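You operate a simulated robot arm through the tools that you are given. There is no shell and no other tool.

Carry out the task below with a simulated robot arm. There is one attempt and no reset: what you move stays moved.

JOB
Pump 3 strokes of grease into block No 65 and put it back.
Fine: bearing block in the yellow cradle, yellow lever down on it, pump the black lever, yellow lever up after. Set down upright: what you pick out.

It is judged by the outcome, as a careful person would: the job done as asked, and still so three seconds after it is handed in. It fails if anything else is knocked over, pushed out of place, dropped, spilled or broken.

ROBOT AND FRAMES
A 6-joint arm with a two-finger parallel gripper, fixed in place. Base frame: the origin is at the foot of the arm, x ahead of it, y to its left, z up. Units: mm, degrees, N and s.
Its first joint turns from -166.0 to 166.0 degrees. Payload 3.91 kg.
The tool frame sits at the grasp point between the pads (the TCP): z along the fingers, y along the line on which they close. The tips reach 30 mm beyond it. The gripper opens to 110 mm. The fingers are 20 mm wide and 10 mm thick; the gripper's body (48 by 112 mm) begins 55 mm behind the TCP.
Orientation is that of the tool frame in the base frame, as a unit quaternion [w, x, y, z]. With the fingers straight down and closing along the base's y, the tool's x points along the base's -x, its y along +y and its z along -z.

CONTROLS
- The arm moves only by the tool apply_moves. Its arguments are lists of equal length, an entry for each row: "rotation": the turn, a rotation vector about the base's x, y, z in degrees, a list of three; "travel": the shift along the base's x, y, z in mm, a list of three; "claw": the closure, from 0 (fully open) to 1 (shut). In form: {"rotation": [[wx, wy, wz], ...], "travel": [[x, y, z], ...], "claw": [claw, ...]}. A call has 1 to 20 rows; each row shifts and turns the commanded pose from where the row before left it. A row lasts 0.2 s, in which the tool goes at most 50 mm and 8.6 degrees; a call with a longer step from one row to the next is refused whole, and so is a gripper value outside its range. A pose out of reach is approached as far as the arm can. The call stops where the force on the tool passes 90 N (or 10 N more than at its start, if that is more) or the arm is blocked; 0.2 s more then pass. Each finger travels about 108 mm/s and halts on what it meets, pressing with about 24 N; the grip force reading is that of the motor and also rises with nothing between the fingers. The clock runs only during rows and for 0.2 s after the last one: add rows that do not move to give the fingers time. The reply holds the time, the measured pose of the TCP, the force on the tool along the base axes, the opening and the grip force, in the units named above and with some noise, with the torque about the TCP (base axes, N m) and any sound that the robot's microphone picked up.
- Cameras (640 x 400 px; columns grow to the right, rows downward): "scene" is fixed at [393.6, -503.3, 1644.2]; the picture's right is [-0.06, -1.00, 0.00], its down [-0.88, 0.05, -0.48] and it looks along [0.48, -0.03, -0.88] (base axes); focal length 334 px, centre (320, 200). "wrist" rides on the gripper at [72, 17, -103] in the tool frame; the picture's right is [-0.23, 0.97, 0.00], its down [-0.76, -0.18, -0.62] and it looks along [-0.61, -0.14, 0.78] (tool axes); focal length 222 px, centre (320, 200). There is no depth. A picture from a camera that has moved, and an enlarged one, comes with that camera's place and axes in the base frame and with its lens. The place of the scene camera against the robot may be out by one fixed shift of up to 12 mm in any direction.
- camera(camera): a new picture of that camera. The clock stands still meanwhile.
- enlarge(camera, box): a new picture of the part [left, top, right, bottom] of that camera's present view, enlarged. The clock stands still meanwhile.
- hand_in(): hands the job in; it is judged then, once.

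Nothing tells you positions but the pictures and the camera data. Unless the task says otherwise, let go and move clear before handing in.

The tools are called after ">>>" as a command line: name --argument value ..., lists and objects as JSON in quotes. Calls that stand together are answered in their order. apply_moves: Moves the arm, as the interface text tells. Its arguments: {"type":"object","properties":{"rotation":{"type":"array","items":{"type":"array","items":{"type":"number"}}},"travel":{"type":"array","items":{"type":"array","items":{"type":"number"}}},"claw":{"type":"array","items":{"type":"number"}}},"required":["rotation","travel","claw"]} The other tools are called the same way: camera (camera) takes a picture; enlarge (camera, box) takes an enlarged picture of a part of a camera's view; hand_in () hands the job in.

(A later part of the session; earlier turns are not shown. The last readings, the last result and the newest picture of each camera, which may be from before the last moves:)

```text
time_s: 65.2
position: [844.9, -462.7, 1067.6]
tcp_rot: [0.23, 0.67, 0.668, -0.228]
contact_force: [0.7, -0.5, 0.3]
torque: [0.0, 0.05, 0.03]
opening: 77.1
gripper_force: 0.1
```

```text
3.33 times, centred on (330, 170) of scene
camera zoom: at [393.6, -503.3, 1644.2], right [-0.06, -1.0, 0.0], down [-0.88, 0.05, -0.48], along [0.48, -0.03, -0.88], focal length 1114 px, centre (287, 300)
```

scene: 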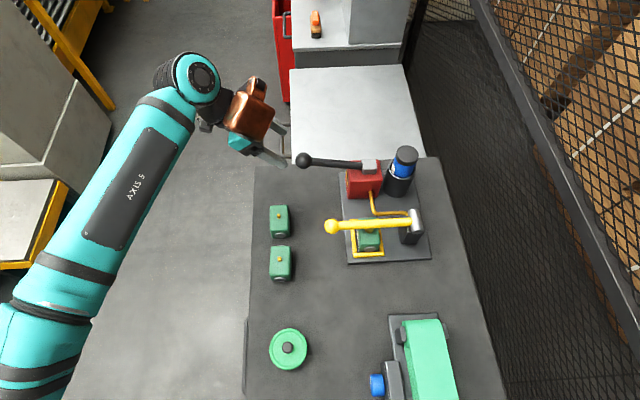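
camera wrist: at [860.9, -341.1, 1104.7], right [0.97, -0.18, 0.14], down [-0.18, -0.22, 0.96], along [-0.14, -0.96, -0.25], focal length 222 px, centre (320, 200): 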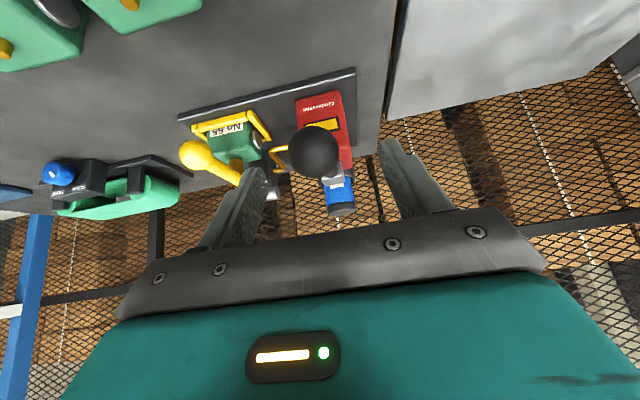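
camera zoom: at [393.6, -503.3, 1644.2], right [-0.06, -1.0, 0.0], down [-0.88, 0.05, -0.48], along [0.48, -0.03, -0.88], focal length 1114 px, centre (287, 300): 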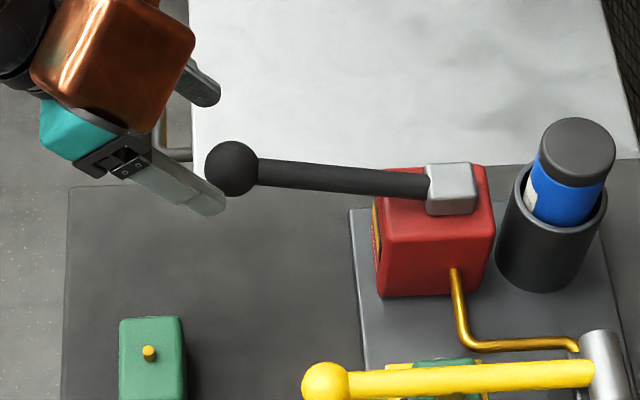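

The knob measures about (840, -496, 1027). I'll advance onto it with a -5 mm x correction.

>>> apply_moves --rotation '[[0, 0, 0], [0, 0, 0], [0, 0, 0], [0, 0, 0]]' --travel '[[-3, -10, -12], [-2, -10, -12], [0, -12, -14], [0, 0, 0]]' --claw '[0.3, 0.3, 0.3, 0.3]'

>>> camera --camera "wrist"

>>> enlarge --camera "scene" --box '[240, 110, 420, 230]'

```text
time_s: 66.2
position: [838.7, -496.0, 1030.4]
tcp_rot: [0.23, 0.67, 0.668, -0.228]
contact_force: [0.1, 0.2, 0.6]
torque: [0.0, 0.0, -0.01]
opening: 77.0
gripper_force: 0.1
```

```text
taken
camera wrist: at [856.1, -373.8, 1068.4], right [0.97, -0.18, 0.14], down [-0.18, -0.22, 0.96], along [-0.14, -0.96, -0.25], focal length 222 px, centre (320, 200)
```

wrist: 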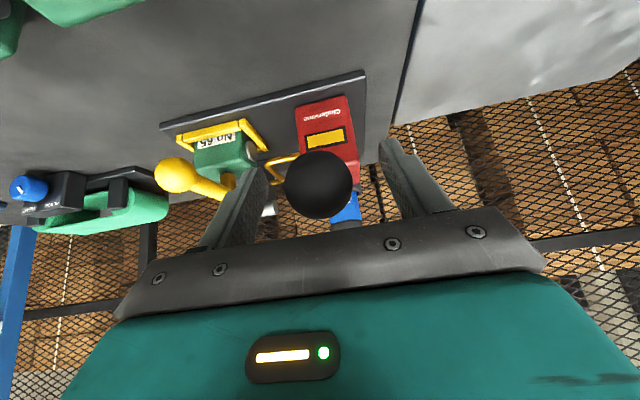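

```text
3.33 times, centred on (330, 170) of scene
camera zoom: at [393.6, -503.3, 1644.2], right [-0.06, -1.0, 0.0], down [-0.88, 0.05, -0.48], along [0.48, -0.03, -0.88], focal length 1114 px, centre (287, 300)
```

zoom: 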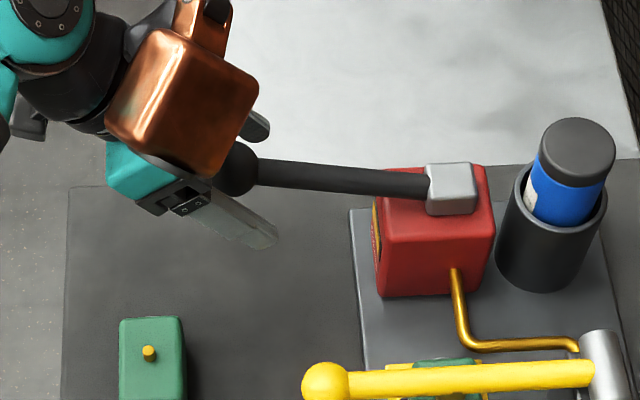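

The knob is centred between the pads. I'll grip it and start the first down-stroke in small steps along its arc.

>>> apply_moves --rotation '[[0, 0, 0], [0, 0, 0], [0, 0, 0]]' --travel '[[0, -1, -1], [0, 0, 0], [0, 0, 0]]' --claw '[0.6, 1, 1]'

>>> apply_moves --rotation '[[0, 0, 0], [0, 0, 0], [0, 0, 0]]' --travel '[[0, 0.8, -6.2], [0, 0.8, -6.2], [0, 0, 0]]' --claw '[1, 1, 1]'

```text
time_s: 67.0
position: [839.3, -497.0, 1029.2]
tcp_rot: [0.23, 0.67, 0.667, -0.23]
contact_force: [13.9, -5.0, 2.6]
torque: [-0.35, -0.02, -0.06]
opening: 37.1
gripper_force: 45.2
```

```text
time_s: 67.8
position: [840.6, -492.8, 1014.1]
tcp_rot: [0.23, 0.67, 0.668, -0.229]
contact_force: [31.8, -10.5, 8.2]
torque: [-1.15, -0.13, -0.2]
opening: 37.0
gripper_force: 45.3
```

It moves. I'll relieve the side load and keep going down.

>>> apply_moves --rotation '[[0, 0, 0], [0, 0, 0], [0, 0, 0]]' --travel '[[1.5, -0.5, -6], [0, 0, -6], [0, 0, 0]]' --claw '[1, 1, 1]'

```text
time_s: 68.6
position: [839.3, -492.0, 1005.2]
tcp_rot: [0.231, 0.67, 0.668, -0.229]
contact_force: [11.5, 13.8, 11.1]
torque: [-1.03, 0.07, 0.03]
opening: 37.2
gripper_force: 44.9
```

>>> apply_moves --rotation '[[0, 0, 0], [0, 0, 0], [0, 0, 0], [0, 0, 0]]' --travel '[[0.5, 0, -6], [0, -0.5, -6], [0, -0.5, -6], [0, 0, 0]]' --claw '[1, 1, 1, 1]'

>>> enlarge --camera "scene" --box '[240, 110, 420, 230]'

>>> camera --camera "wrist"

```text
time_s: 69.6
position: [840.5, -493.5, 985.5]
tcp_rot: [0.23, 0.67, 0.668, -0.229]
contact_force: [19.4, 21.2, 8.8]
torque: [-0.75, 0.05, -0.05]
opening: 37.0
gripper_force: 45.5
```

```text
3.33 times, centred on (330, 170) of scene
camera zoom: at [393.6, -503.3, 1644.2], right [-0.06, -1.0, 0.0], down [-0.88, 0.05, -0.48], along [0.48, -0.03, -0.88], focal length 1114 px, centre (287, 300)
```

zoom: 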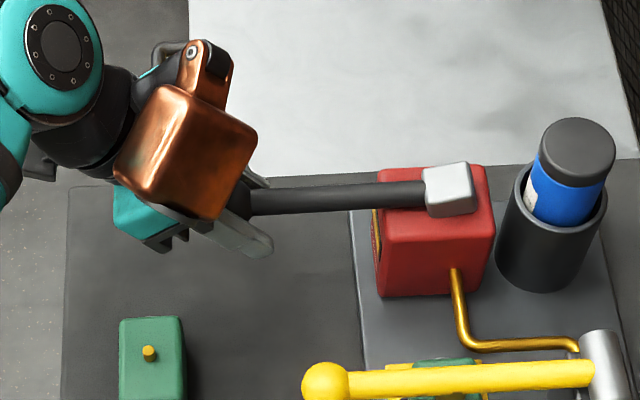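

```text
taken
camera wrist: at [856.2, -372.1, 1022.2], right [0.97, -0.18, 0.14], down [-0.18, -0.22, 0.96], along [-0.14, -0.96, -0.25], focal length 222 px, centre (320, 200)
```

wrist: 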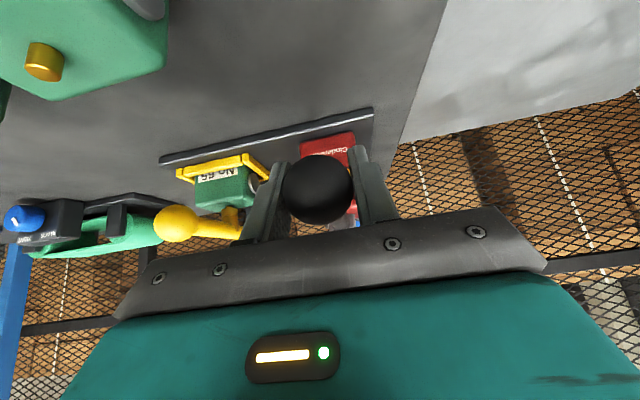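

>>> apply_moves --rotation '[[0, 0, 0], [0, 0, 0], [0, 0, 0], [0, 0, 0]]' --travel '[[0.7, 0.8, -6], [0, -0.5, -6], [0, -0.5, -6], [0, 0, 0]]' --claw '[1, 1, 1, 1]'

```text
time_s: 70.6
position: [840.3, -495.0, 967.9]
tcp_rot: [0.23, 0.671, 0.667, -0.229]
contact_force: [2.5, -6.0, 12.4]
torque: [-0.89, -0.02, -0.12]
opening: 36.9
gripper_force: 45.4
```

>>> apply_moves --rotation '[[0, 0, 0], [0, 0, 0], [0, 0, 0]]' --travel '[[0, -1.5, -6], [0, -1.5, -6], [0, 0, 0]]' --claw '[1, 1, 1]'

```text
time_s: 71.4
position: [839.1, -497.8, 956.0]
tcp_rot: [0.23, 0.67, 0.668, -0.228]
contact_force: [4.4, -7.6, 13.7]
torque: [-1.02, -0.1, -0.02]
opening: 37.3
gripper_force: 45.3
```

>>> apply_moves --rotation '[[0, 0, 0], [0, 0, 0], [0, 0, 0]]' --travel '[[0, -2, -6], [0, -2, -6], [0, 0, 0]]' --claw '[1, 1, 1]'

>>> enlarge --camera "scene" --box '[240, 110, 420, 230]'

```text
time_s: 72.2
position: [841.0, -497.8, 946.3]
tcp_rot: [0.231, 0.67, 0.668, -0.228]
contact_force: [11.6, 16.2, 36.1]
torque: [0.16, 0.03, -0.07]
opening: 37.6
gripper_force: 45.1
```

```text
3.33 times, centred on (330, 170) of scene
camera zoom: at [393.6, -503.3, 1644.2], right [-0.06, -1.0, 0.0], down [-0.88, 0.05, -0.48], along [0.48, -0.03, -0.88], focal length 1114 px, centre (287, 300)
```

zoom: 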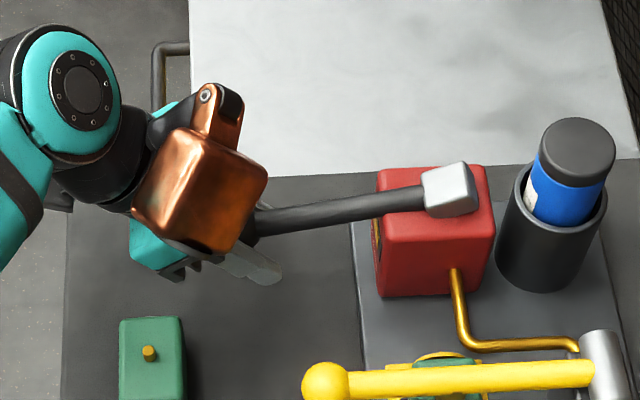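

Resistance rises at z≈946, which looks like the bottom stop. Before continuing I'll check the cradle area, because something changed near the nozzle.

>>> enlarge --camera "scene" --box '[330, 180, 430, 260]'

>>> camera --camera "wrist"

```text
5.00 times, centred on (380, 220) of scene
camera zoom: at [393.6, -503.3, 1644.2], right [-0.06, -1.0, 0.0], down [-0.88, 0.05, -0.48], along [0.48, -0.03, -0.88], focal length 1671 px, centre (20, 100)
```

zoom: 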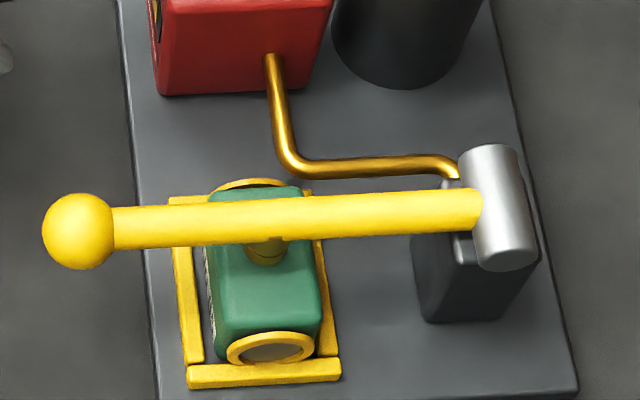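

```text
taken
camera wrist: at [856.0, -377.5, 983.2], right [0.97, -0.18, 0.14], down [-0.18, -0.22, 0.96], along [-0.14, -0.96, -0.24], focal length 222 px, centre (320, 200)
```

wrist: 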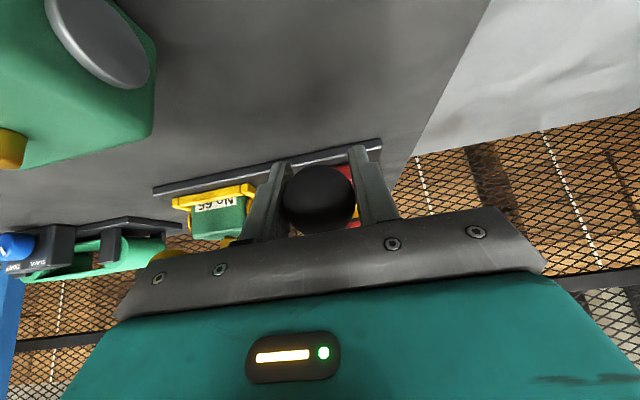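

A yellow grease ring has appeared round the bearing caps, so stroke 1 went in. I'll raise the lever fully back to the top along the arc (pivot z≈988, radius≈150).

>>> apply_moves --rotation '[[0, 0, 0], [0, 0, 0], [0, 0, 0], [0, 0, 0], [0, 0, 0]]' --travel '[[0, 2.3, 11], [0, 1.9, 10], [0, 1.3, 10], [0, 0.6, 10], [0, 0, 0]]' --claw '[1, 1, 1, 1, 1]'

```text
time_s: 73.4
position: [840.1, -497.8, 983.3]
tcp_rot: [0.231, 0.67, 0.668, -0.229]
contact_force: [6.1, -15.7, -2.7]
torque: [1.2, 0.14, -0.26]
opening: 37.3
gripper_force: 45.4
```

>>> apply_moves --rotation '[[0, 0, 0], [0, 0, 0], [0, 0, 0], [0, 0, 0], [0, 0, 0]]' --travel '[[0, -1, 9], [0, -0.5, 10], [0, -1, 10], [0, -1.5, 8], [0, 0, 0]]' --claw '[1, 1, 1, 1, 1]'

```text
time_s: 74.6
position: [840.2, -499.5, 1023.6]
tcp_rot: [0.23, 0.67, 0.667, -0.229]
contact_force: [-2.6, -7.6, -8.0]
torque: [1.19, 0.1, 0.01]
opening: 37.4
gripper_force: 44.6
```

>>> apply_moves --rotation '[[0, 0, 0], [0, 0, 0], [0, 0, 0]]' --travel '[[0, -1, 4], [0, -1, 3], [0, 0, 0]]' --claw '[1, 1, 1]'

>>> enlarge --camera "scene" --box '[240, 110, 420, 270]'

```text
time_s: 75.4
position: [839.5, -502.0, 1028.1]
tcp_rot: [0.228, 0.671, 0.667, -0.23]
contact_force: [-31.4, 16.5, -35.7]
torque: [-0.42, -0.36, 0.24]
opening: 37.4
gripper_force: 45.2
```

```text
2.50 times, centred on (330, 190) of scene
camera zoom: at [393.6, -503.3, 1644.2], right [-0.06, -1.0, 0.0], down [-0.88, 0.05, -0.48], along [0.48, -0.03, -0.88], focal length 836 px, centre (295, 225)
```

zoom: 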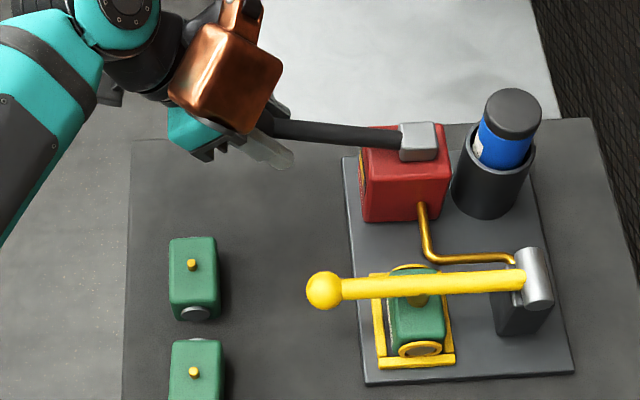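

The lever hit its top stop, so the first stroke is complete. Now the second down-stroke.

>>> apply_moves --rotation '[[0, 0, 0], [0, 0, 0], [0, 0, 0], [0, 0, 0], [0, 0, 0], [0, 0, 0]]' --travel '[[-0.7, 1.5, -4], [0, 1.5, -8], [0, 1.2, -10], [0, 0.6, -10], [0.7, 0.3, -10], [0, 0, 0]]' --claw '[1, 1, 1, 1, 1, 1]'

>>> apply_moves --rotation '[[0, 0, 0], [0, 0, 0], [0, 0, 0], [0, 0, 0], [0, 0, 0], [0, 0, 0]]' --travel '[[0, -0.3, -10], [0, -1, -10], [0, -1.6, -10], [0, -2.2, -10], [0, 0, -3], [0, 0, 0]]' --claw '[1, 1, 1, 1, 1, 1]'

>>> enlarge --camera "scene" --box '[240, 110, 420, 270]'

```text
time_s: 76.8
position: [839.9, -495.1, 987.8]
tcp_rot: [0.231, 0.67, 0.668, -0.227]
contact_force: [9.7, 7.6, 11.9]
torque: [-1.2, -0.08, -0.16]
opening: 37.1
gripper_force: 44.6
```

```text
time_s: 78.2
position: [840.5, -500.5, 947.1]
tcp_rot: [0.232, 0.67, 0.667, -0.228]
contact_force: [-4.8, 11.7, 37.4]
torque: [0.13, 0.0, 0.04]
opening: 37.2
gripper_force: 45.1
```

```text
2.50 times, centred on (330, 190) of scene
camera zoom: at [393.6, -503.3, 1644.2], right [-0.06, -1.0, 0.0], down [-0.88, 0.05, -0.48], along [0.48, -0.03, -0.88], focal length 836 px, centre (295, 225)
```

zoom: 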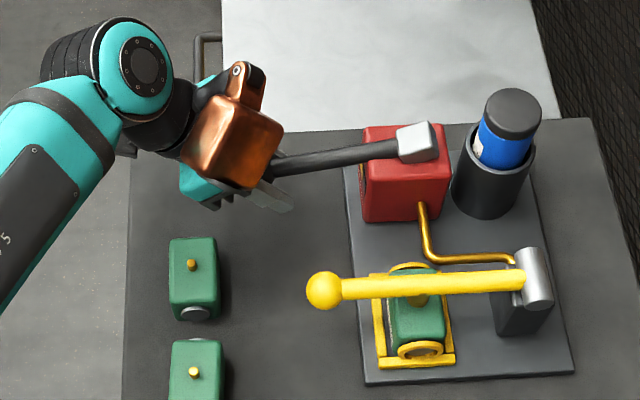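

The bottom stop is reached again, making 2 strokes, and I'll check the grease ring. Then I'll raise the lever to the top.

>>> enlarge --camera "scene" --box '[330, 180, 430, 260]'

>>> apply_moves --rotation '[[0, 0, 0], [0, 0, 0], [0, 0, 0], [0, 0, 0], [0, 0, 0], [0, 0, 0]]' --travel '[[0, 2.3, 11], [0, 1.6, 10], [0, 1, 10], [0, 0.3, 10], [0, -0.3, 10], [0, 0, 0]]' --claw '[1, 1, 1, 1, 1, 1]'

>>> apply_moves --rotation '[[0, 0, 0], [0, 0, 0], [0, 0, 0], [0, 0, 0], [0, 0, 0]]' --travel '[[0, -0.5, 9], [0, -1, 9], [0, -1.5, 9], [0, -1.5, 7], [0, 0, 0]]' --claw '[1, 1, 1, 1, 1]'

```text
5.00 times, centred on (380, 220) of scene
camera zoom: at [393.6, -503.3, 1644.2], right [-0.06, -1.0, 0.0], down [-0.88, 0.05, -0.48], along [0.48, -0.03, -0.88], focal length 1671 px, centre (20, 100)
```

zoom: 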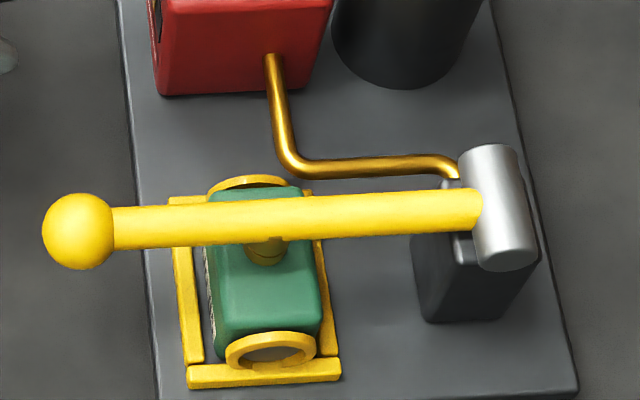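

```text
time_s: 79.6
position: [839.6, -498.5, 994.0]
tcp_rot: [0.23, 0.67, 0.668, -0.228]
contact_force: [-5.3, -31.7, -2.8]
torque: [0.98, 0.06, 0.07]
opening: 37.0
gripper_force: 44.6
```

```text
time_s: 80.8
position: [840.2, -501.0, 1028.7]
tcp_rot: [0.229, 0.671, 0.667, -0.228]
contact_force: [-43.5, 19.4, -33.8]
torque: [-0.35, -0.4, 0.27]
opening: 37.6
gripper_force: 45.4
```

The ring grew, which confirms two strokes, and the lever is back at its top stop. Now the third and last down-stroke.

>>> apply_moves --rotation '[[0, 0, 0], [0, 0, 0], [0, 0, 0], [0, 0, 0], [0, 0, 0], [0, 0, 0]]' --travel '[[-0.7, 1.5, -4], [0, 1.5, -8], [0, 1.2, -10], [0, 0.6, -10], [0.7, 0.3, -10], [0, 0, 0]]' --claw '[1, 1, 1, 1, 1, 1]'

>>> apply_moves --rotation '[[0, 0, 0], [0, 0, 0], [0, 0, 0], [0, 0, 0], [0, 0, 0], [0, 0, 0]]' --travel '[[0, -0.3, -10], [0, -1, -10], [0, -1.6, -10], [0, -2.2, -10], [0, 0, -3], [0, 0, 0]]' --claw '[1, 1, 1, 1, 1, 1]'

>>> enlarge --camera "scene" --box '[330, 180, 430, 260]'

>>> enlarge --camera "scene" --box '[240, 110, 420, 270]'

```text
time_s: 82.2
position: [839.5, -495.4, 987.3]
tcp_rot: [0.23, 0.67, 0.667, -0.229]
contact_force: [8.0, 4.9, 11.6]
torque: [-1.21, -0.06, -0.09]
opening: 36.9
gripper_force: 45.2
```

```text
time_s: 83.6
position: [840.1, -500.8, 946.1]
tcp_rot: [0.232, 0.67, 0.667, -0.229]
contact_force: [-2.2, 7.0, 38.7]
torque: [0.34, -0.03, 0.03]
opening: 37.4
gripper_force: 45.5
```

```text
5.00 times, centred on (380, 220) of scene
camera zoom: at [393.6, -503.3, 1644.2], right [-0.06, -1.0, 0.0], down [-0.88, 0.05, -0.48], along [0.48, -0.03, -0.88], focal length 1671 px, centre (20, 100)
```

zoom: 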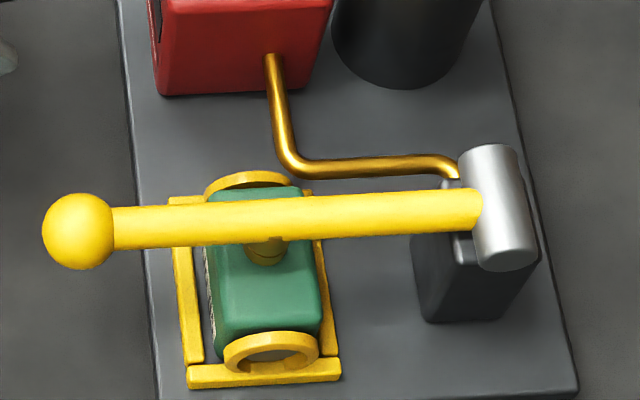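

```text
2.50 times, centred on (330, 190) of scene
camera zoom: at [393.6, -503.3, 1644.2], right [-0.06, -1.0, 0.0], down [-0.88, 0.05, -0.48], along [0.48, -0.03, -0.88], focal length 836 px, centre (295, 225)
```

zoom: 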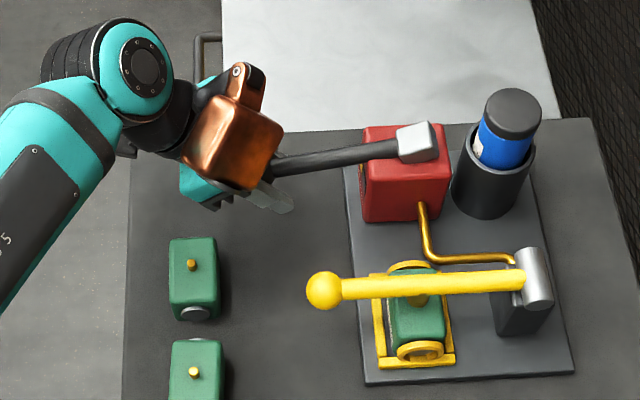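

Three strokes are in and the ring has grown again. I'll raise the pump lever back to its resting top position and let go.

>>> apply_moves --rotation '[[0, 0, 0], [0, 0, 0], [0, 0, 0], [0, 0, 0], [0, 0, 0], [0, 0, 0]]' --travel '[[0, 2, 11], [0, 1.3, 10], [0, 0.7, 10], [0, 0.2, 10], [0, -0.3, 10], [0, 0, 0]]' --claw '[1, 1, 1, 1, 1, 1]'

>>> apply_moves --rotation '[[0, 0, 0], [0, 0, 0], [0, 0, 0], [0, 0, 0], [0, 0, 0]]' --travel '[[0, -0.3, 9], [0, -0.7, 9], [0, -1.2, 9], [0, -1.2, 7], [0, 0, 0]]' --claw '[1, 1, 1, 1, 1]'

>>> apply_moves --rotation '[[0, 0, 0], [0, 0, 0], [0, 0, 0], [0, 0, 0]]' --travel '[[-1.5, 1, -1.5], [0, 0, 0], [0, 0, 0], [0, 0, 0]]' --claw '[1, 0.6, 0.3, 0.3]'

>>> camera --camera "wrist"

>>> enlarge --camera "scene" --box '[240, 110, 420, 270]'

```text
time_s: 85.0
position: [840.4, -498.2, 994.5]
tcp_rot: [0.229, 0.671, 0.667, -0.229]
contact_force: [-1.9, -21.5, -4.4]
torque: [1.06, 0.08, -0.03]
opening: 37.1
gripper_force: 45.0
```

```text
time_s: 86.2
position: [841.1, -499.2, 1029.4]
tcp_rot: [0.229, 0.67, 0.668, -0.228]
contact_force: [-36.8, 11.3, -38.2]
torque: [-0.37, -0.37, 0.28]
opening: 37.7
gripper_force: 45.2
```

```text
time_s: 87.2
position: [838.7, -500.0, 1029.2]
tcp_rot: [0.23, 0.67, 0.667, -0.229]
contact_force: [-0.9, 0.9, 0.1]
torque: [0.02, 0.05, -0.02]
opening: 77.0
gripper_force: 0.0
```

```text
taken
camera wrist: at [855.0, -377.6, 1066.0], right [0.97, -0.18, 0.14], down [-0.18, -0.22, 0.96], along [-0.14, -0.96, -0.25], focal length 222 px, centre (320, 200)
```

wrist: 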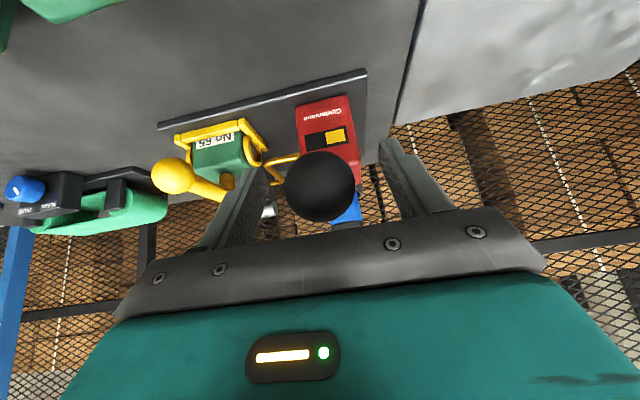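

```text
2.50 times, centred on (330, 190) of scene
camera zoom: at [393.6, -503.3, 1644.2], right [-0.06, -1.0, 0.0], down [-0.88, 0.05, -0.48], along [0.48, -0.03, -0.88], focal length 836 px, centre (295, 225)
```

zoom: 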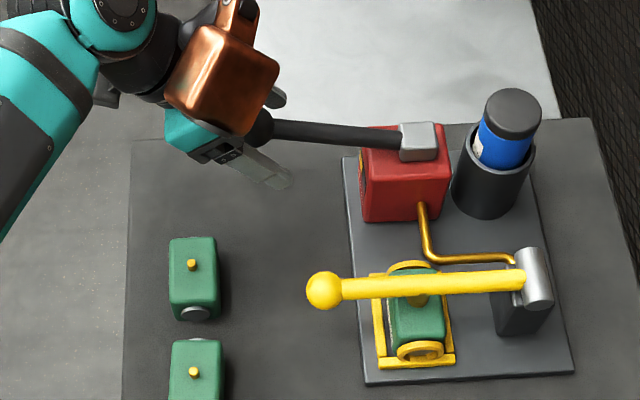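

The pump lever stays up. A window on the pump changed from all yellow to part black, so I'll take a closer look before leaving.

>>> enlarge --camera "wrist" --box '[280, 90, 370, 160]'

>>> enlarge --camera "wrist" --box '[140, 110, 290, 215]'

```text
5.71 times, centred on (325, 125) of wrist
camera zoom: at [855.0, -377.6, 1066.0], right [0.97, -0.18, 0.14], down [-0.18, -0.22, 0.96], along [-0.14, -0.96, -0.25], focal length 1269 px, centre (291, 629)
```

zoom: 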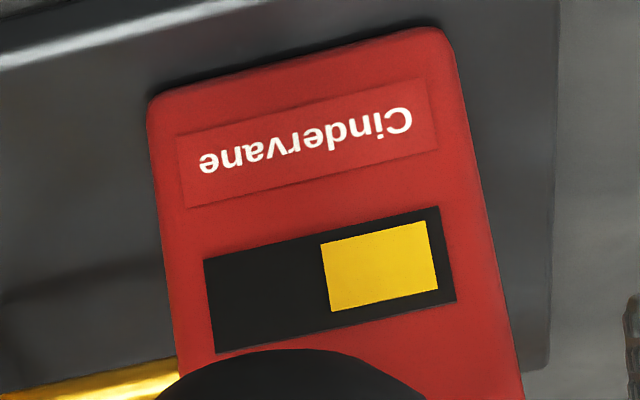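

```text
3.81 times, centred on (215, 162) of wrist
camera zoom: at [855.0, -377.6, 1066.0], right [0.97, -0.18, 0.14], down [-0.18, -0.22, 0.96], along [-0.14, -0.96, -0.25], focal length 846 px, centre (720, 343)
```

zoom: 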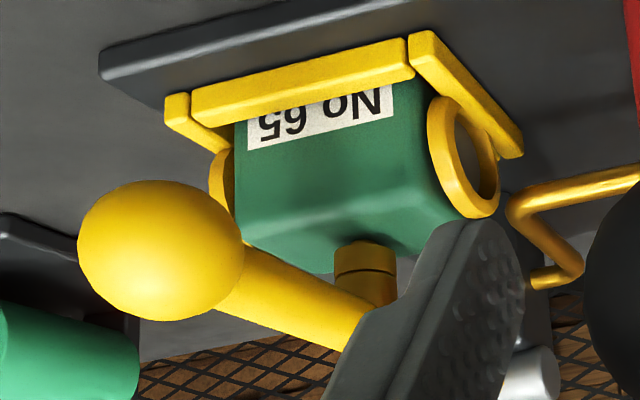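

The pump window is its reservoir gauge, and the nozzle and block look right. Next I'll retreat and go back to the yellow ball to raise the lever.

>>> apply_moves --rotation '[[0, 0, 0], [0, 0, 0], [0, 0, 0], [0, 0, 0], [0, 0, 0], [0, 0, 0], [0, 0, 0], [0, 0, 0]]' --travel '[[0, 20, 25], [0, 25, 31], [0, 10, 12], [-35, -5, -3], [-35, -5, -3], [-35, -5, -3], [-34, -5, -3], [0, 0, 0]]' --claw '[0.3, 0.3, 0.3, 0.3, 0.3, 0.3, 0.3, 0.3]'

>>> camera --camera "wrist"

```text
time_s: 89.0
position: [701.7, -465.4, 1086.2]
tcp_rot: [0.23, 0.67, 0.667, -0.229]
contact_force: [-0.5, 0.4, 0.6]
torque: [0.04, -0.01, -0.01]
opening: 77.2
gripper_force: 0.0
```

```text
taken
camera wrist: at [717.2, -343.9, 1123.9], right [0.97, -0.18, 0.14], down [-0.18, -0.22, 0.96], along [-0.14, -0.96, -0.25], focal length 222 px, centre (320, 200)
```

wrist: 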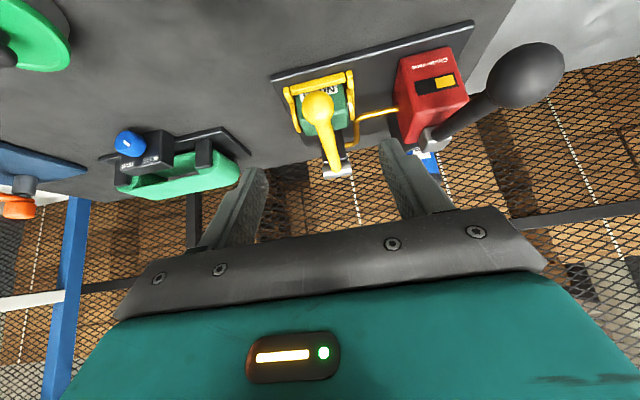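

>>> apply_moves --rotation '[[0, 0, 0], [0, 0, 0], [0, 0, 0], [0, 0, 0], [0, 0, 0], [0, 0, 0]]' --travel '[[-0.5, -5, -24], [-0.5, -18, -24], [-0.5, -18, -24], [-0.5, -19, -24], [0, -19, -24], [0, 0, 0]]' --claw '[0.3, 0.3, 0.3, 0.3, 0.3, 0.3]'

>>> camera --camera "wrist"

```text
time_s: 90.4
position: [699.6, -544.1, 962.5]
tcp_rot: [0.23, 0.671, 0.667, -0.229]
contact_force: [0.4, 0.0, -0.3]
torque: [0.04, 0.02, -0.01]
opening: 76.8
gripper_force: 0.0
```

```text
taken
camera wrist: at [715.1, -422.8, 1000.7], right [0.97, -0.18, 0.14], down [-0.18, -0.22, 0.96], along [-0.14, -0.96, -0.25], focal length 222 px, centre (320, 200)
```

wrist: 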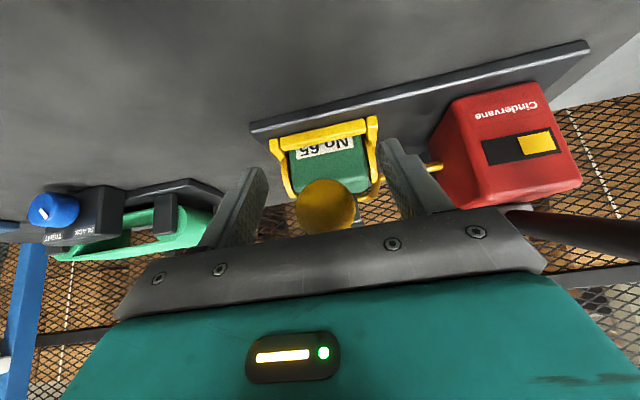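

>>> apply_moves --rotation '[[0, 0, 0], [0, 0, 0], [0, 0, 0], [0, 0, 0]]' --travel '[[1.5, -1, 6], [0, 0, 0], [0, 0, 0], [0, 0, 0]]' --claw '[0.3, 0.6, 1, 1]'

>>> camera --camera "wrist"

```text
time_s: 91.4
position: [700.0, -546.0, 968.6]
tcp_rot: [0.229, 0.671, 0.668, -0.228]
contact_force: [4.8, -3.1, -0.5]
torque: [-0.05, 0.01, 0.0]
opening: 33.2
gripper_force: 44.7
```

```text
taken
camera wrist: at [716.3, -424.3, 1006.2], right [0.97, -0.18, 0.14], down [-0.18, -0.22, 0.96], along [-0.14, -0.96, -0.25], focal length 222 px, centre (320, 200)
```

wrist: 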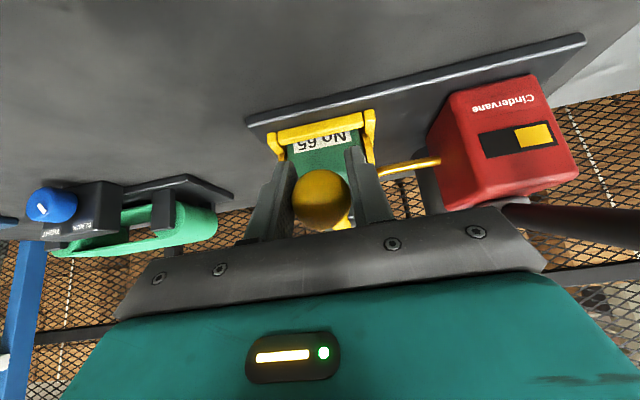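

I have the ball again. I'll swing the lever up along its arc in sections, checking forces as I go.

>>> apply_moves --rotation '[[0, 0, 0], [0, 0, 0], [0, 0, 0], [0, 0, 0], [0, 0, 0]]' --travel '[[0, -0.6, 10], [0, -1.2, 10.5], [0, -1.7, 10], [0, -2.2, 10.1], [0, 0, 0]]' --claw '[1, 1, 1, 1, 1]'

>>> camera --camera "wrist"

>>> enlarge --camera "scene" --box '[330, 180, 430, 260]'

```text
time_s: 92.6
position: [699.8, -549.7, 1010.0]
tcp_rot: [0.23, 0.671, 0.667, -0.23]
contact_force: [-10.8, 4.1, -4.2]
torque: [0.92, -0.04, -0.07]
opening: 33.3
gripper_force: 45.1
```

```text
taken
camera wrist: at [716.4, -429.3, 1047.6], right [0.97, -0.18, 0.14], down [-0.18, -0.22, 0.96], along [-0.14, -0.96, -0.25], focal length 222 px, centre (320, 200)
```

wrist: 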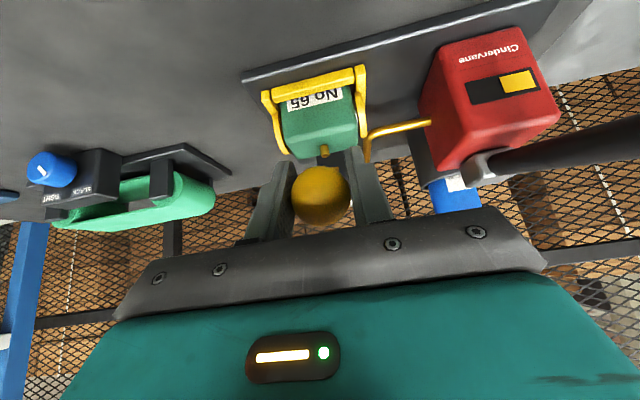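

```text
5.00 times, centred on (380, 220) of scene
camera zoom: at [393.6, -503.3, 1644.2], right [-0.06, -1.0, 0.0], down [-0.88, 0.05, -0.48], along [0.48, -0.03, -0.88], focal length 1671 px, centre (20, 100)
```

zoom: 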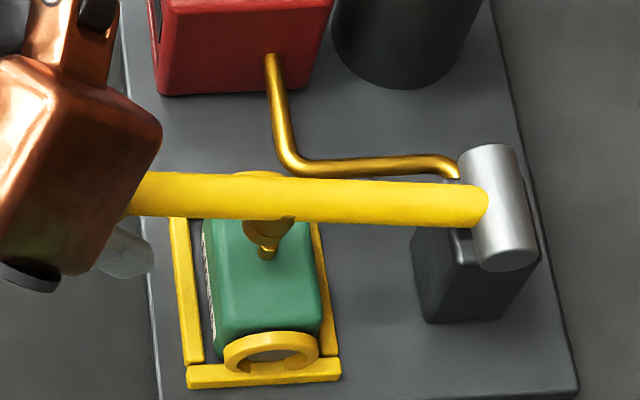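

The lever lifts cleanly and the block stays in the cradle. I'll continue the swing upward.

>>> apply_moves --rotation '[[-2, 0, 0], [-2, 0, 0], [-2, 0, 0], [-2, 0, 0], [0, 0, 0]]' --travel '[[-0.5, -6, 19.6], [0, -8, 18.9], [0, -10, 18], [0, -11.7, 16.8], [0, 0, 0]]' --claw '[1, 1, 1, 1, 1]'

```text
time_s: 93.8
position: [700.9, -584.6, 1082.4]
tcp_rot: [0.277, 0.652, 0.651, -0.274]
contact_force: [9.1, 6.2, -3.9]
torque: [1.24, 0.04, -0.02]
opening: 33.0
gripper_force: 44.8
```

>>> apply_moves --rotation '[[-2.5, 0, 0], [-2.5, 0, 0], [-2.5, 0, 0], [-2.5, 0, 0], [-2.5, 0, 0], [0, 0, 0]]' --travel '[[0, -13.5, 15.5], [0, -15, 13.9], [0, -16.4, 12.4], [0, -17.6, 10.6], [0, -18.6, 8.6], [0, 0, 0]]' --claw '[1, 1, 1, 1, 1, 1]'

```text
time_s: 95.2
position: [699.7, -666.5, 1145.0]
tcp_rot: [0.346, 0.617, 0.618, -0.343]
contact_force: [34.2, 8.4, 6.9]
torque: [0.92, -0.07, -0.29]
opening: 33.1
gripper_force: 44.9
```

>>> apply_moves --rotation '[[-2.5, 0, 0], [-2.5, 0, 0], [-2, 0, 0], [0, 0, 0]]' --travel '[[1.3, -19.4, 6.7], [0, -20, 4.6], [0, -11, 1.5], [0, 0, 0]]' --claw '[1, 1, 1, 1]'

>>> camera --camera "wrist"

>>> enlarge --camera "scene" --box '[300, 130, 480, 270]'

```text
time_s: 96.2
position: [699.7, -719.0, 1158.2]
tcp_rot: [0.382, 0.597, 0.594, -0.381]
contact_force: [-2.5, 4.4, 5.8]
torque: [0.67, -0.02, -0.12]
opening: 33.0
gripper_force: 45.3
```

```text
taken
camera wrist: at [716.5, -594.0, 1136.1], right [0.97, -0.1, 0.21], down [-0.18, 0.25, 0.95], along [-0.15, -0.96, 0.23], focal length 222 px, centre (320, 200)
```

wrist: 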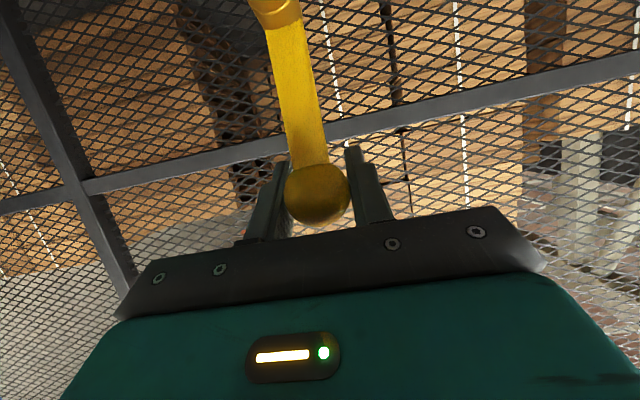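

```text
2.86 times, centred on (390, 200) of scene
camera zoom: at [393.6, -503.3, 1644.2], right [-0.06, -1.0, 0.0], down [-0.88, 0.05, -0.48], along [0.48, -0.03, -0.88], focal length 955 px, centre (120, 200)
```

zoom: 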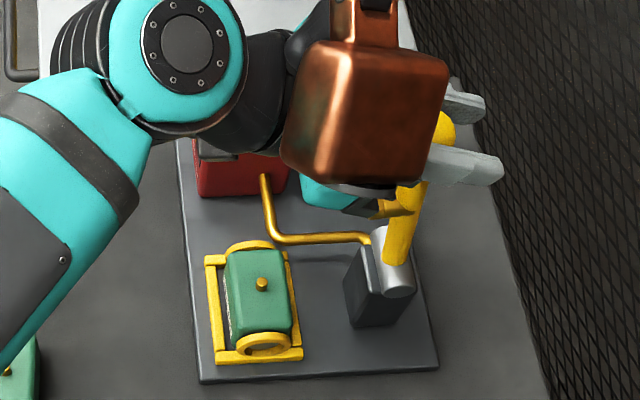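

The lever is back at its original upright position. I'll check gently for the up-stop with a few more millimetres, then release.

>>> apply_moves --rotation '[[0, 0, 0], [0, 0, 0]]' --travel '[[0, -3, 0.2], [0, 0, 0]]' --claw '[1, 1]'

```text
time_s: 96.8
position: [699.7, -720.4, 1158.7]
tcp_rot: [0.384, 0.596, 0.593, -0.382]
contact_force: [-4.3, 7.2, 9.8]
torque: [1.26, 0.01, 0.08]
opening: 33.0
gripper_force: 45.7
```

>>> apply_moves --rotation '[[0, 0, 0], [0, 0, 0]]' --travel '[[0, -3, 0], [0, 0, 0]]' --claw '[1, 1]'

```text
time_s: 97.4
position: [700.2, -723.2, 1158.2]
tcp_rot: [0.383, 0.596, 0.594, -0.381]
contact_force: [-2.4, 6.7, 13.2]
torque: [1.17, 0.07, 0.07]
opening: 33.1
gripper_force: 45.0
```

>>> apply_moves --rotation '[[0, 0, 0], [0, 0, 0]]' --travel '[[0, -3, 0], [0, 0, 0]]' --claw '[1, 1]'

>>> camera --camera "wrist"

```text
time_s: 98.0
position: [700.0, -725.5, 1158.6]
tcp_rot: [0.383, 0.596, 0.594, -0.381]
contact_force: [-4.7, 6.4, 11.8]
torque: [1.08, 0.06, 0.13]
opening: 33.1
gripper_force: 45.1
```

```text
taken
camera wrist: at [716.3, -601.2, 1136.6], right [0.97, -0.1, 0.21], down [-0.18, 0.25, 0.95], along [-0.14, -0.96, 0.23], focal length 222 px, centre (320, 200)
```

wrist: 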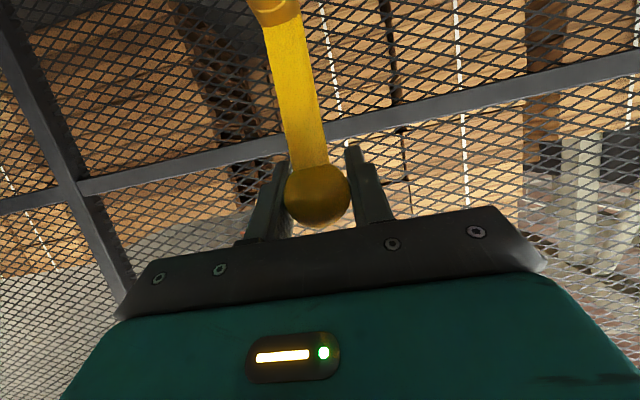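

No hard stop nearby, and the lever is now slightly past its original rest angle. I'll release it and check that it stays.

>>> apply_moves --rotation '[[0, 0, 0], [0, 0, 0], [0, 0, 0], [0, 0, 0]]' --travel '[[0, 0, -0.5], [0, 0, 0], [0, 0, 0], [0, 0, 0]]' --claw '[1, 0.66, 0.5, 0.3]'

>>> camera --camera "wrist"

```text
time_s: 99.0
position: [700.8, -726.3, 1156.8]
tcp_rot: [0.382, 0.596, 0.595, -0.38]
contact_force: [-0.8, 0.2, -0.5]
torque: [0.01, 0.0, 0.01]
opening: 77.1
gripper_force: 0.0
```

```text
taken
camera wrist: at [717.2, -602.0, 1134.5], right [0.97, -0.1, 0.21], down [-0.18, 0.25, 0.95], along [-0.14, -0.96, 0.22], focal length 222 px, centre (320, 200)
```

wrist: 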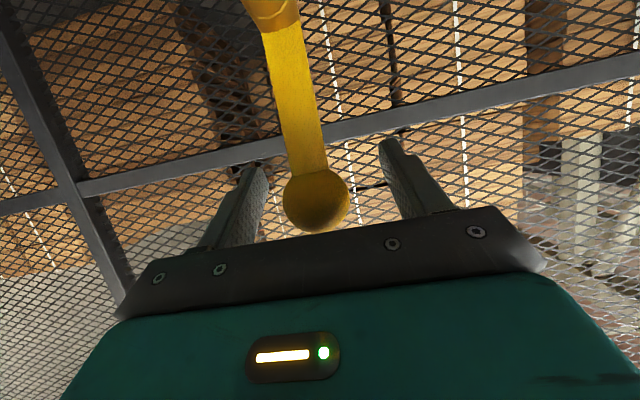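

>>> apply_moves --rotation '[[0, 0, 0], [0, 0, 0], [0, 0, 0], [0, 0, 0]]' --travel '[[0, 0, 0], [0, 0, 0], [0, 0, 0], [0, 0, 0]]' --claw '[0.3, 0.3, 0.3, 0.3]'

>>> camera --camera "wrist"

>>> enlarge --camera "scene" --box '[300, 130, 480, 270]'

```text
time_s: 100.0
position: [700.8, -726.8, 1156.3]
tcp_rot: [0.382, 0.597, 0.594, -0.381]
contact_force: [0.6, 0.0, 0.0]
torque: [0.0, -0.01, -0.05]
opening: 76.9
gripper_force: 0.1
```

```text
taken
camera wrist: at [717.1, -601.9, 1134.6], right [0.97, -0.1, 0.21], down [-0.18, 0.25, 0.95], along [-0.14, -0.96, 0.22], focal length 222 px, centre (320, 200)
```

wrist: 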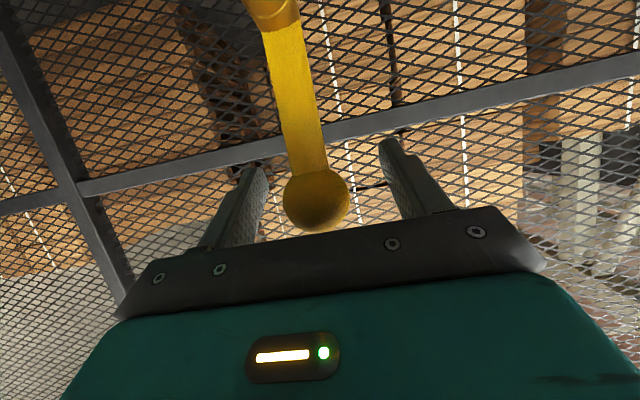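

```text
2.86 times, centred on (390, 200) of scene
camera zoom: at [393.6, -503.3, 1644.2], right [-0.06, -1.0, 0.0], down [-0.88, 0.05, -0.48], along [0.48, -0.03, -0.88], focal length 955 px, centre (120, 200)
```

zoom: 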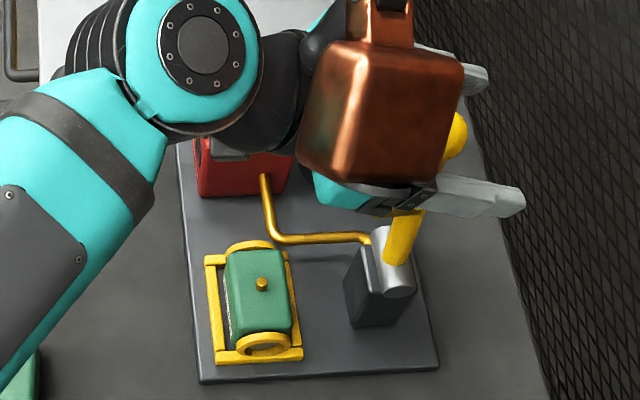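

The lever stays up. I'll retreat and return to the earlier block-handling orientation (flipped, leaned back 35°).

>>> apply_moves --rotation '[[0, 0, 0], [0, 0, 0], [0, 0, 0], [0, 0, 0], [8.1, 0, 0], [8.1, 0, 0], [8.1, 0, 0], [8.1, 0, 0], [8.1, 0, 0], [8.1, 0, 0], [8.1, 0, 0], [8.1, 0, 0], [0, 0, 0]]' --travel '[[0, 27, 12], [0, 27, 12], [0, 27, 12], [0, 27, 12], [-6, 22, -5], [-6, 22, -5], [-6, 22, -5], [-6, 22, -5], [-6, 22, -5], [-6, 22, -5], [-6, 22, 0], [-6, 22, 0], [0, 0, 0]]' --claw '[0.3, 0.3, 0.3, 0.3, 0.3, 0.3, 0.3, 0.3, 0.3, 0.3, 0.3, 0.3, 0.3]'

>>> enlarge --camera "scene" --box '[300, 130, 480, 270]'

```text
time_s: 102.8
position: [653.4, -443.6, 1175.9]
tcp_rot: [0.004, 0.708, 0.706, -0.003]
contact_force: [-0.1, 0.4, 1.0]
torque: [-0.02, 0.01, 0.01]
opening: 77.1
gripper_force: 0.1
```

```text
2.86 times, centred on (390, 200) of scene
camera zoom: at [393.6, -503.3, 1644.2], right [-0.06, -1.0, 0.0], down [-0.88, 0.05, -0.48], along [0.48, -0.03, -0.88], focal length 955 px, centre (120, 200)
```

zoom: 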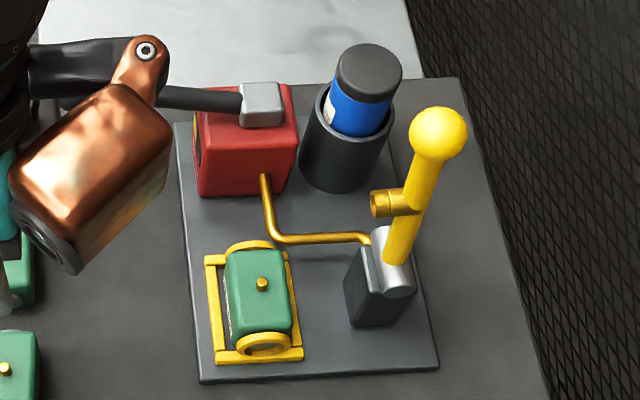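

>>> apply_moves --rotation '[[0.5, 0, 0], [0, 0, -8.2], [0, 0, -8.2], [0, 0, -8.2], [0, 0, -8.2], [0, 0, -8.2], [0, 0, -8.2], [0, 0, -8.2], [0, 0, -8.2], [0, 0, -8.2], [0, 0, -8.2], [0, 0, -8], [0, -7, 0], [0, -7, 0], [0, -7, 0], [0, -7, 0], [0, -7, 0], [0, 0, 0]]' --travel '[[0, 0, 0], [0, 0, 0], [0, 0, 0], [0, 0, 0], [0, 0, 0], [0, 0, 0], [0, 0, 0], [0, 0, 0], [0, 0, 0], [0, 0, 0], [0, 0, 0], [0, 0, 0], [0, -10, -10], [0, -15, -10], [0, -15, -10], [0, -15, -10], [0, -15, -10], [0, 0, 0]]' --claw '[0.3, 0.3, 0.3, 0.3, 0.3, 0.3, 0.3, 0.3, 0.3, 0.3, 0.3, 0.3, 0.3, 0.3, 0.3, 0.3, 0.3, 0.3]'

>>> camera --camera "wrist"

>>> camera --camera "scene"

```text
time_s: 106.6
position: [653.0, -513.2, 1125.4]
tcp_rot: [0.0, 0.954, -0.002, 0.301]
contact_force: [0.3, -0.1, 0.0]
torque: [0.05, 0.0, -0.01]
opening: 77.1
gripper_force: 0.0
```

```text
taken
camera wrist: at [651.8, -529.3, 1251.2], right [-0.19, -0.97, -0.13], down [-0.98, 0.18, 0.07], along [-0.05, 0.14, -0.99], focal length 222 px, centre (320, 200)
```

wrist: 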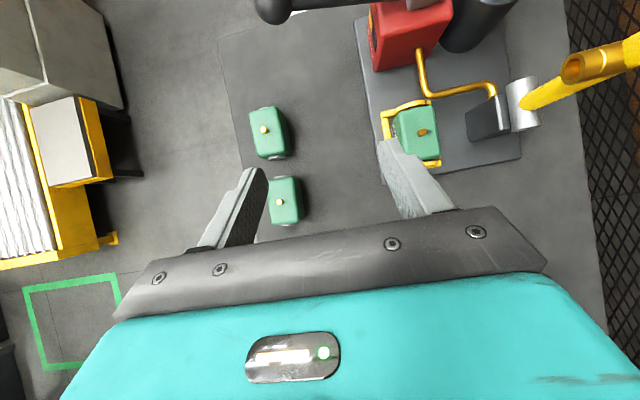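

```text
taken
```

scene: 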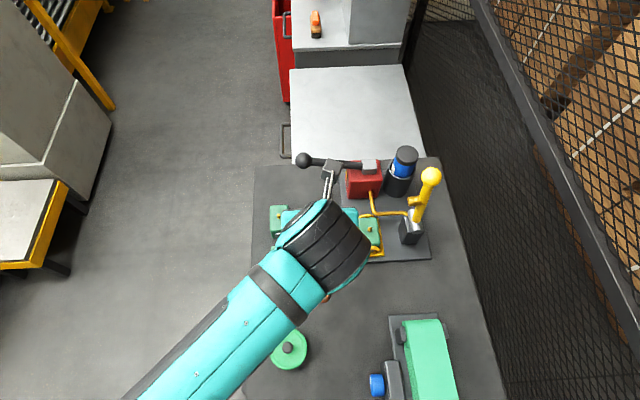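

I'm in the block-handling orientation again. I'll hover over block 65 in the cradle and measure before grasping.

>>> apply_moves --rotation '[[0, 0, 0], [0, 0, 0], [0, 0, 0], [0, 0, 0], [0, 0, 0], [0, 0, 0], [0, 0, 0], [0, 0, 0]]' --travel '[[9, -29, 0], [9, -29, 0], [9, -30, 0], [9, -30, 0], [0, 0, -40], [0, 0, -40], [0, 0, -45], [0, 0, 0]]' --claw '[0.42, 0.42, 0.42, 0.42, 0.42, 0.42, 0.42, 0.42]'

>>> camera --camera "wrist"

>>> enlarge --camera "wrist" --box '[220, 90, 440, 228]'

```text
time_s: 108.4
position: [687.6, -630.2, 997.4]
tcp_rot: [0.0, 0.954, -0.002, 0.3]
contact_force: [-0.5, -0.3, -0.1]
torque: [-0.02, 0.02, 0.0]
opening: 63.9
gripper_force: 0.0
```

```text
taken
camera wrist: at [687.8, -646.5, 1123.5], right [-0.19, -0.97, -0.13], down [-0.98, 0.18, 0.07], along [-0.05, 0.14, -0.99], focal length 222 px, centre (320, 200)
```

wrist: 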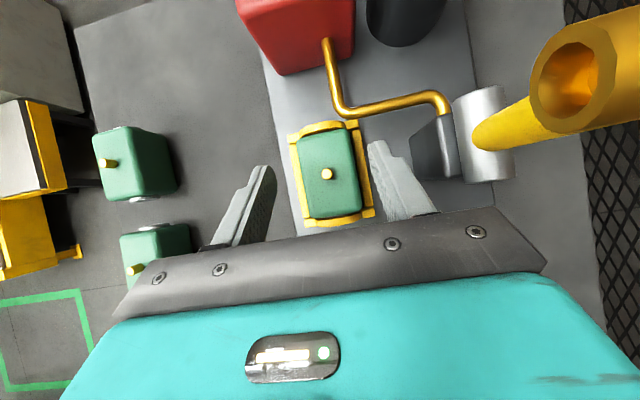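

```text
2.90 times, centred on (330, 159) of wrist
camera zoom: at [687.8, -646.5, 1123.5], right [-0.19, -0.97, -0.13], down [-0.98, 0.18, 0.07], along [-0.05, 0.14, -0.99], focal length 644 px, centre (291, 319)
```

zoom: 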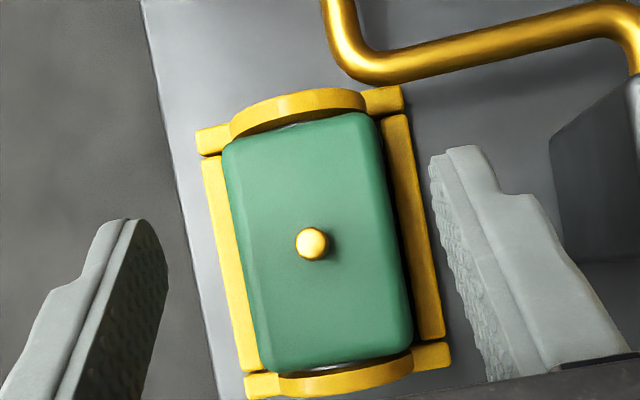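

The block centre is 10.6 mm ahead of the TCP, which puts the tilted pads right over its middle, and about 1 mm to -y. I'll lower with the fingertips staying just above the frame.

>>> apply_moves --rotation '[[0, 0, 0], [0, 0, 0], [0, 0, 0], [0, 0, 0], [0, 0, 0]]' --travel '[[0, -1, -15], [0, 0, -15], [0, 0, -15], [0, 0, -12], [0, 0, 0]]' --claw '[0.42, 0.42, 0.42, 0.42, 0.42]'

>>> enlarge --camera "wrist" --box '[220, 90, 440, 228]'

```text
time_s: 109.6
position: [687.7, -631.2, 941.3]
tcp_rot: [0.0, 0.954, -0.002, 0.3]
contact_force: [0.8, -0.2, 0.0]
torque: [-0.02, 0.04, -0.02]
opening: 63.7
gripper_force: 0.1
```

```text
2.90 times, centred on (330, 159) of wrist
camera zoom: at [686.2, -648.1, 1068.3], right [-0.19, -0.97, -0.13], down [-0.98, 0.18, 0.07], along [-0.05, 0.14, -0.99], focal length 644 px, centre (291, 319)
```

zoom: 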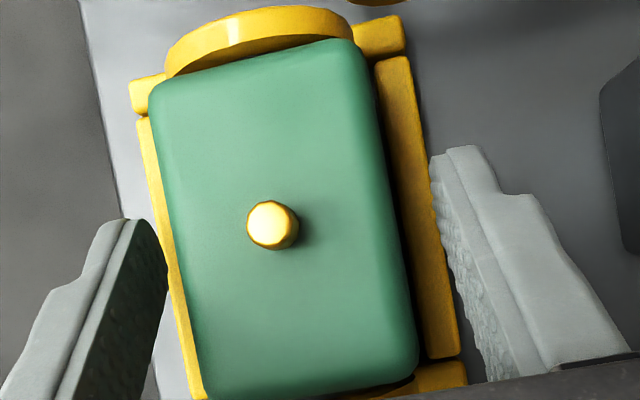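

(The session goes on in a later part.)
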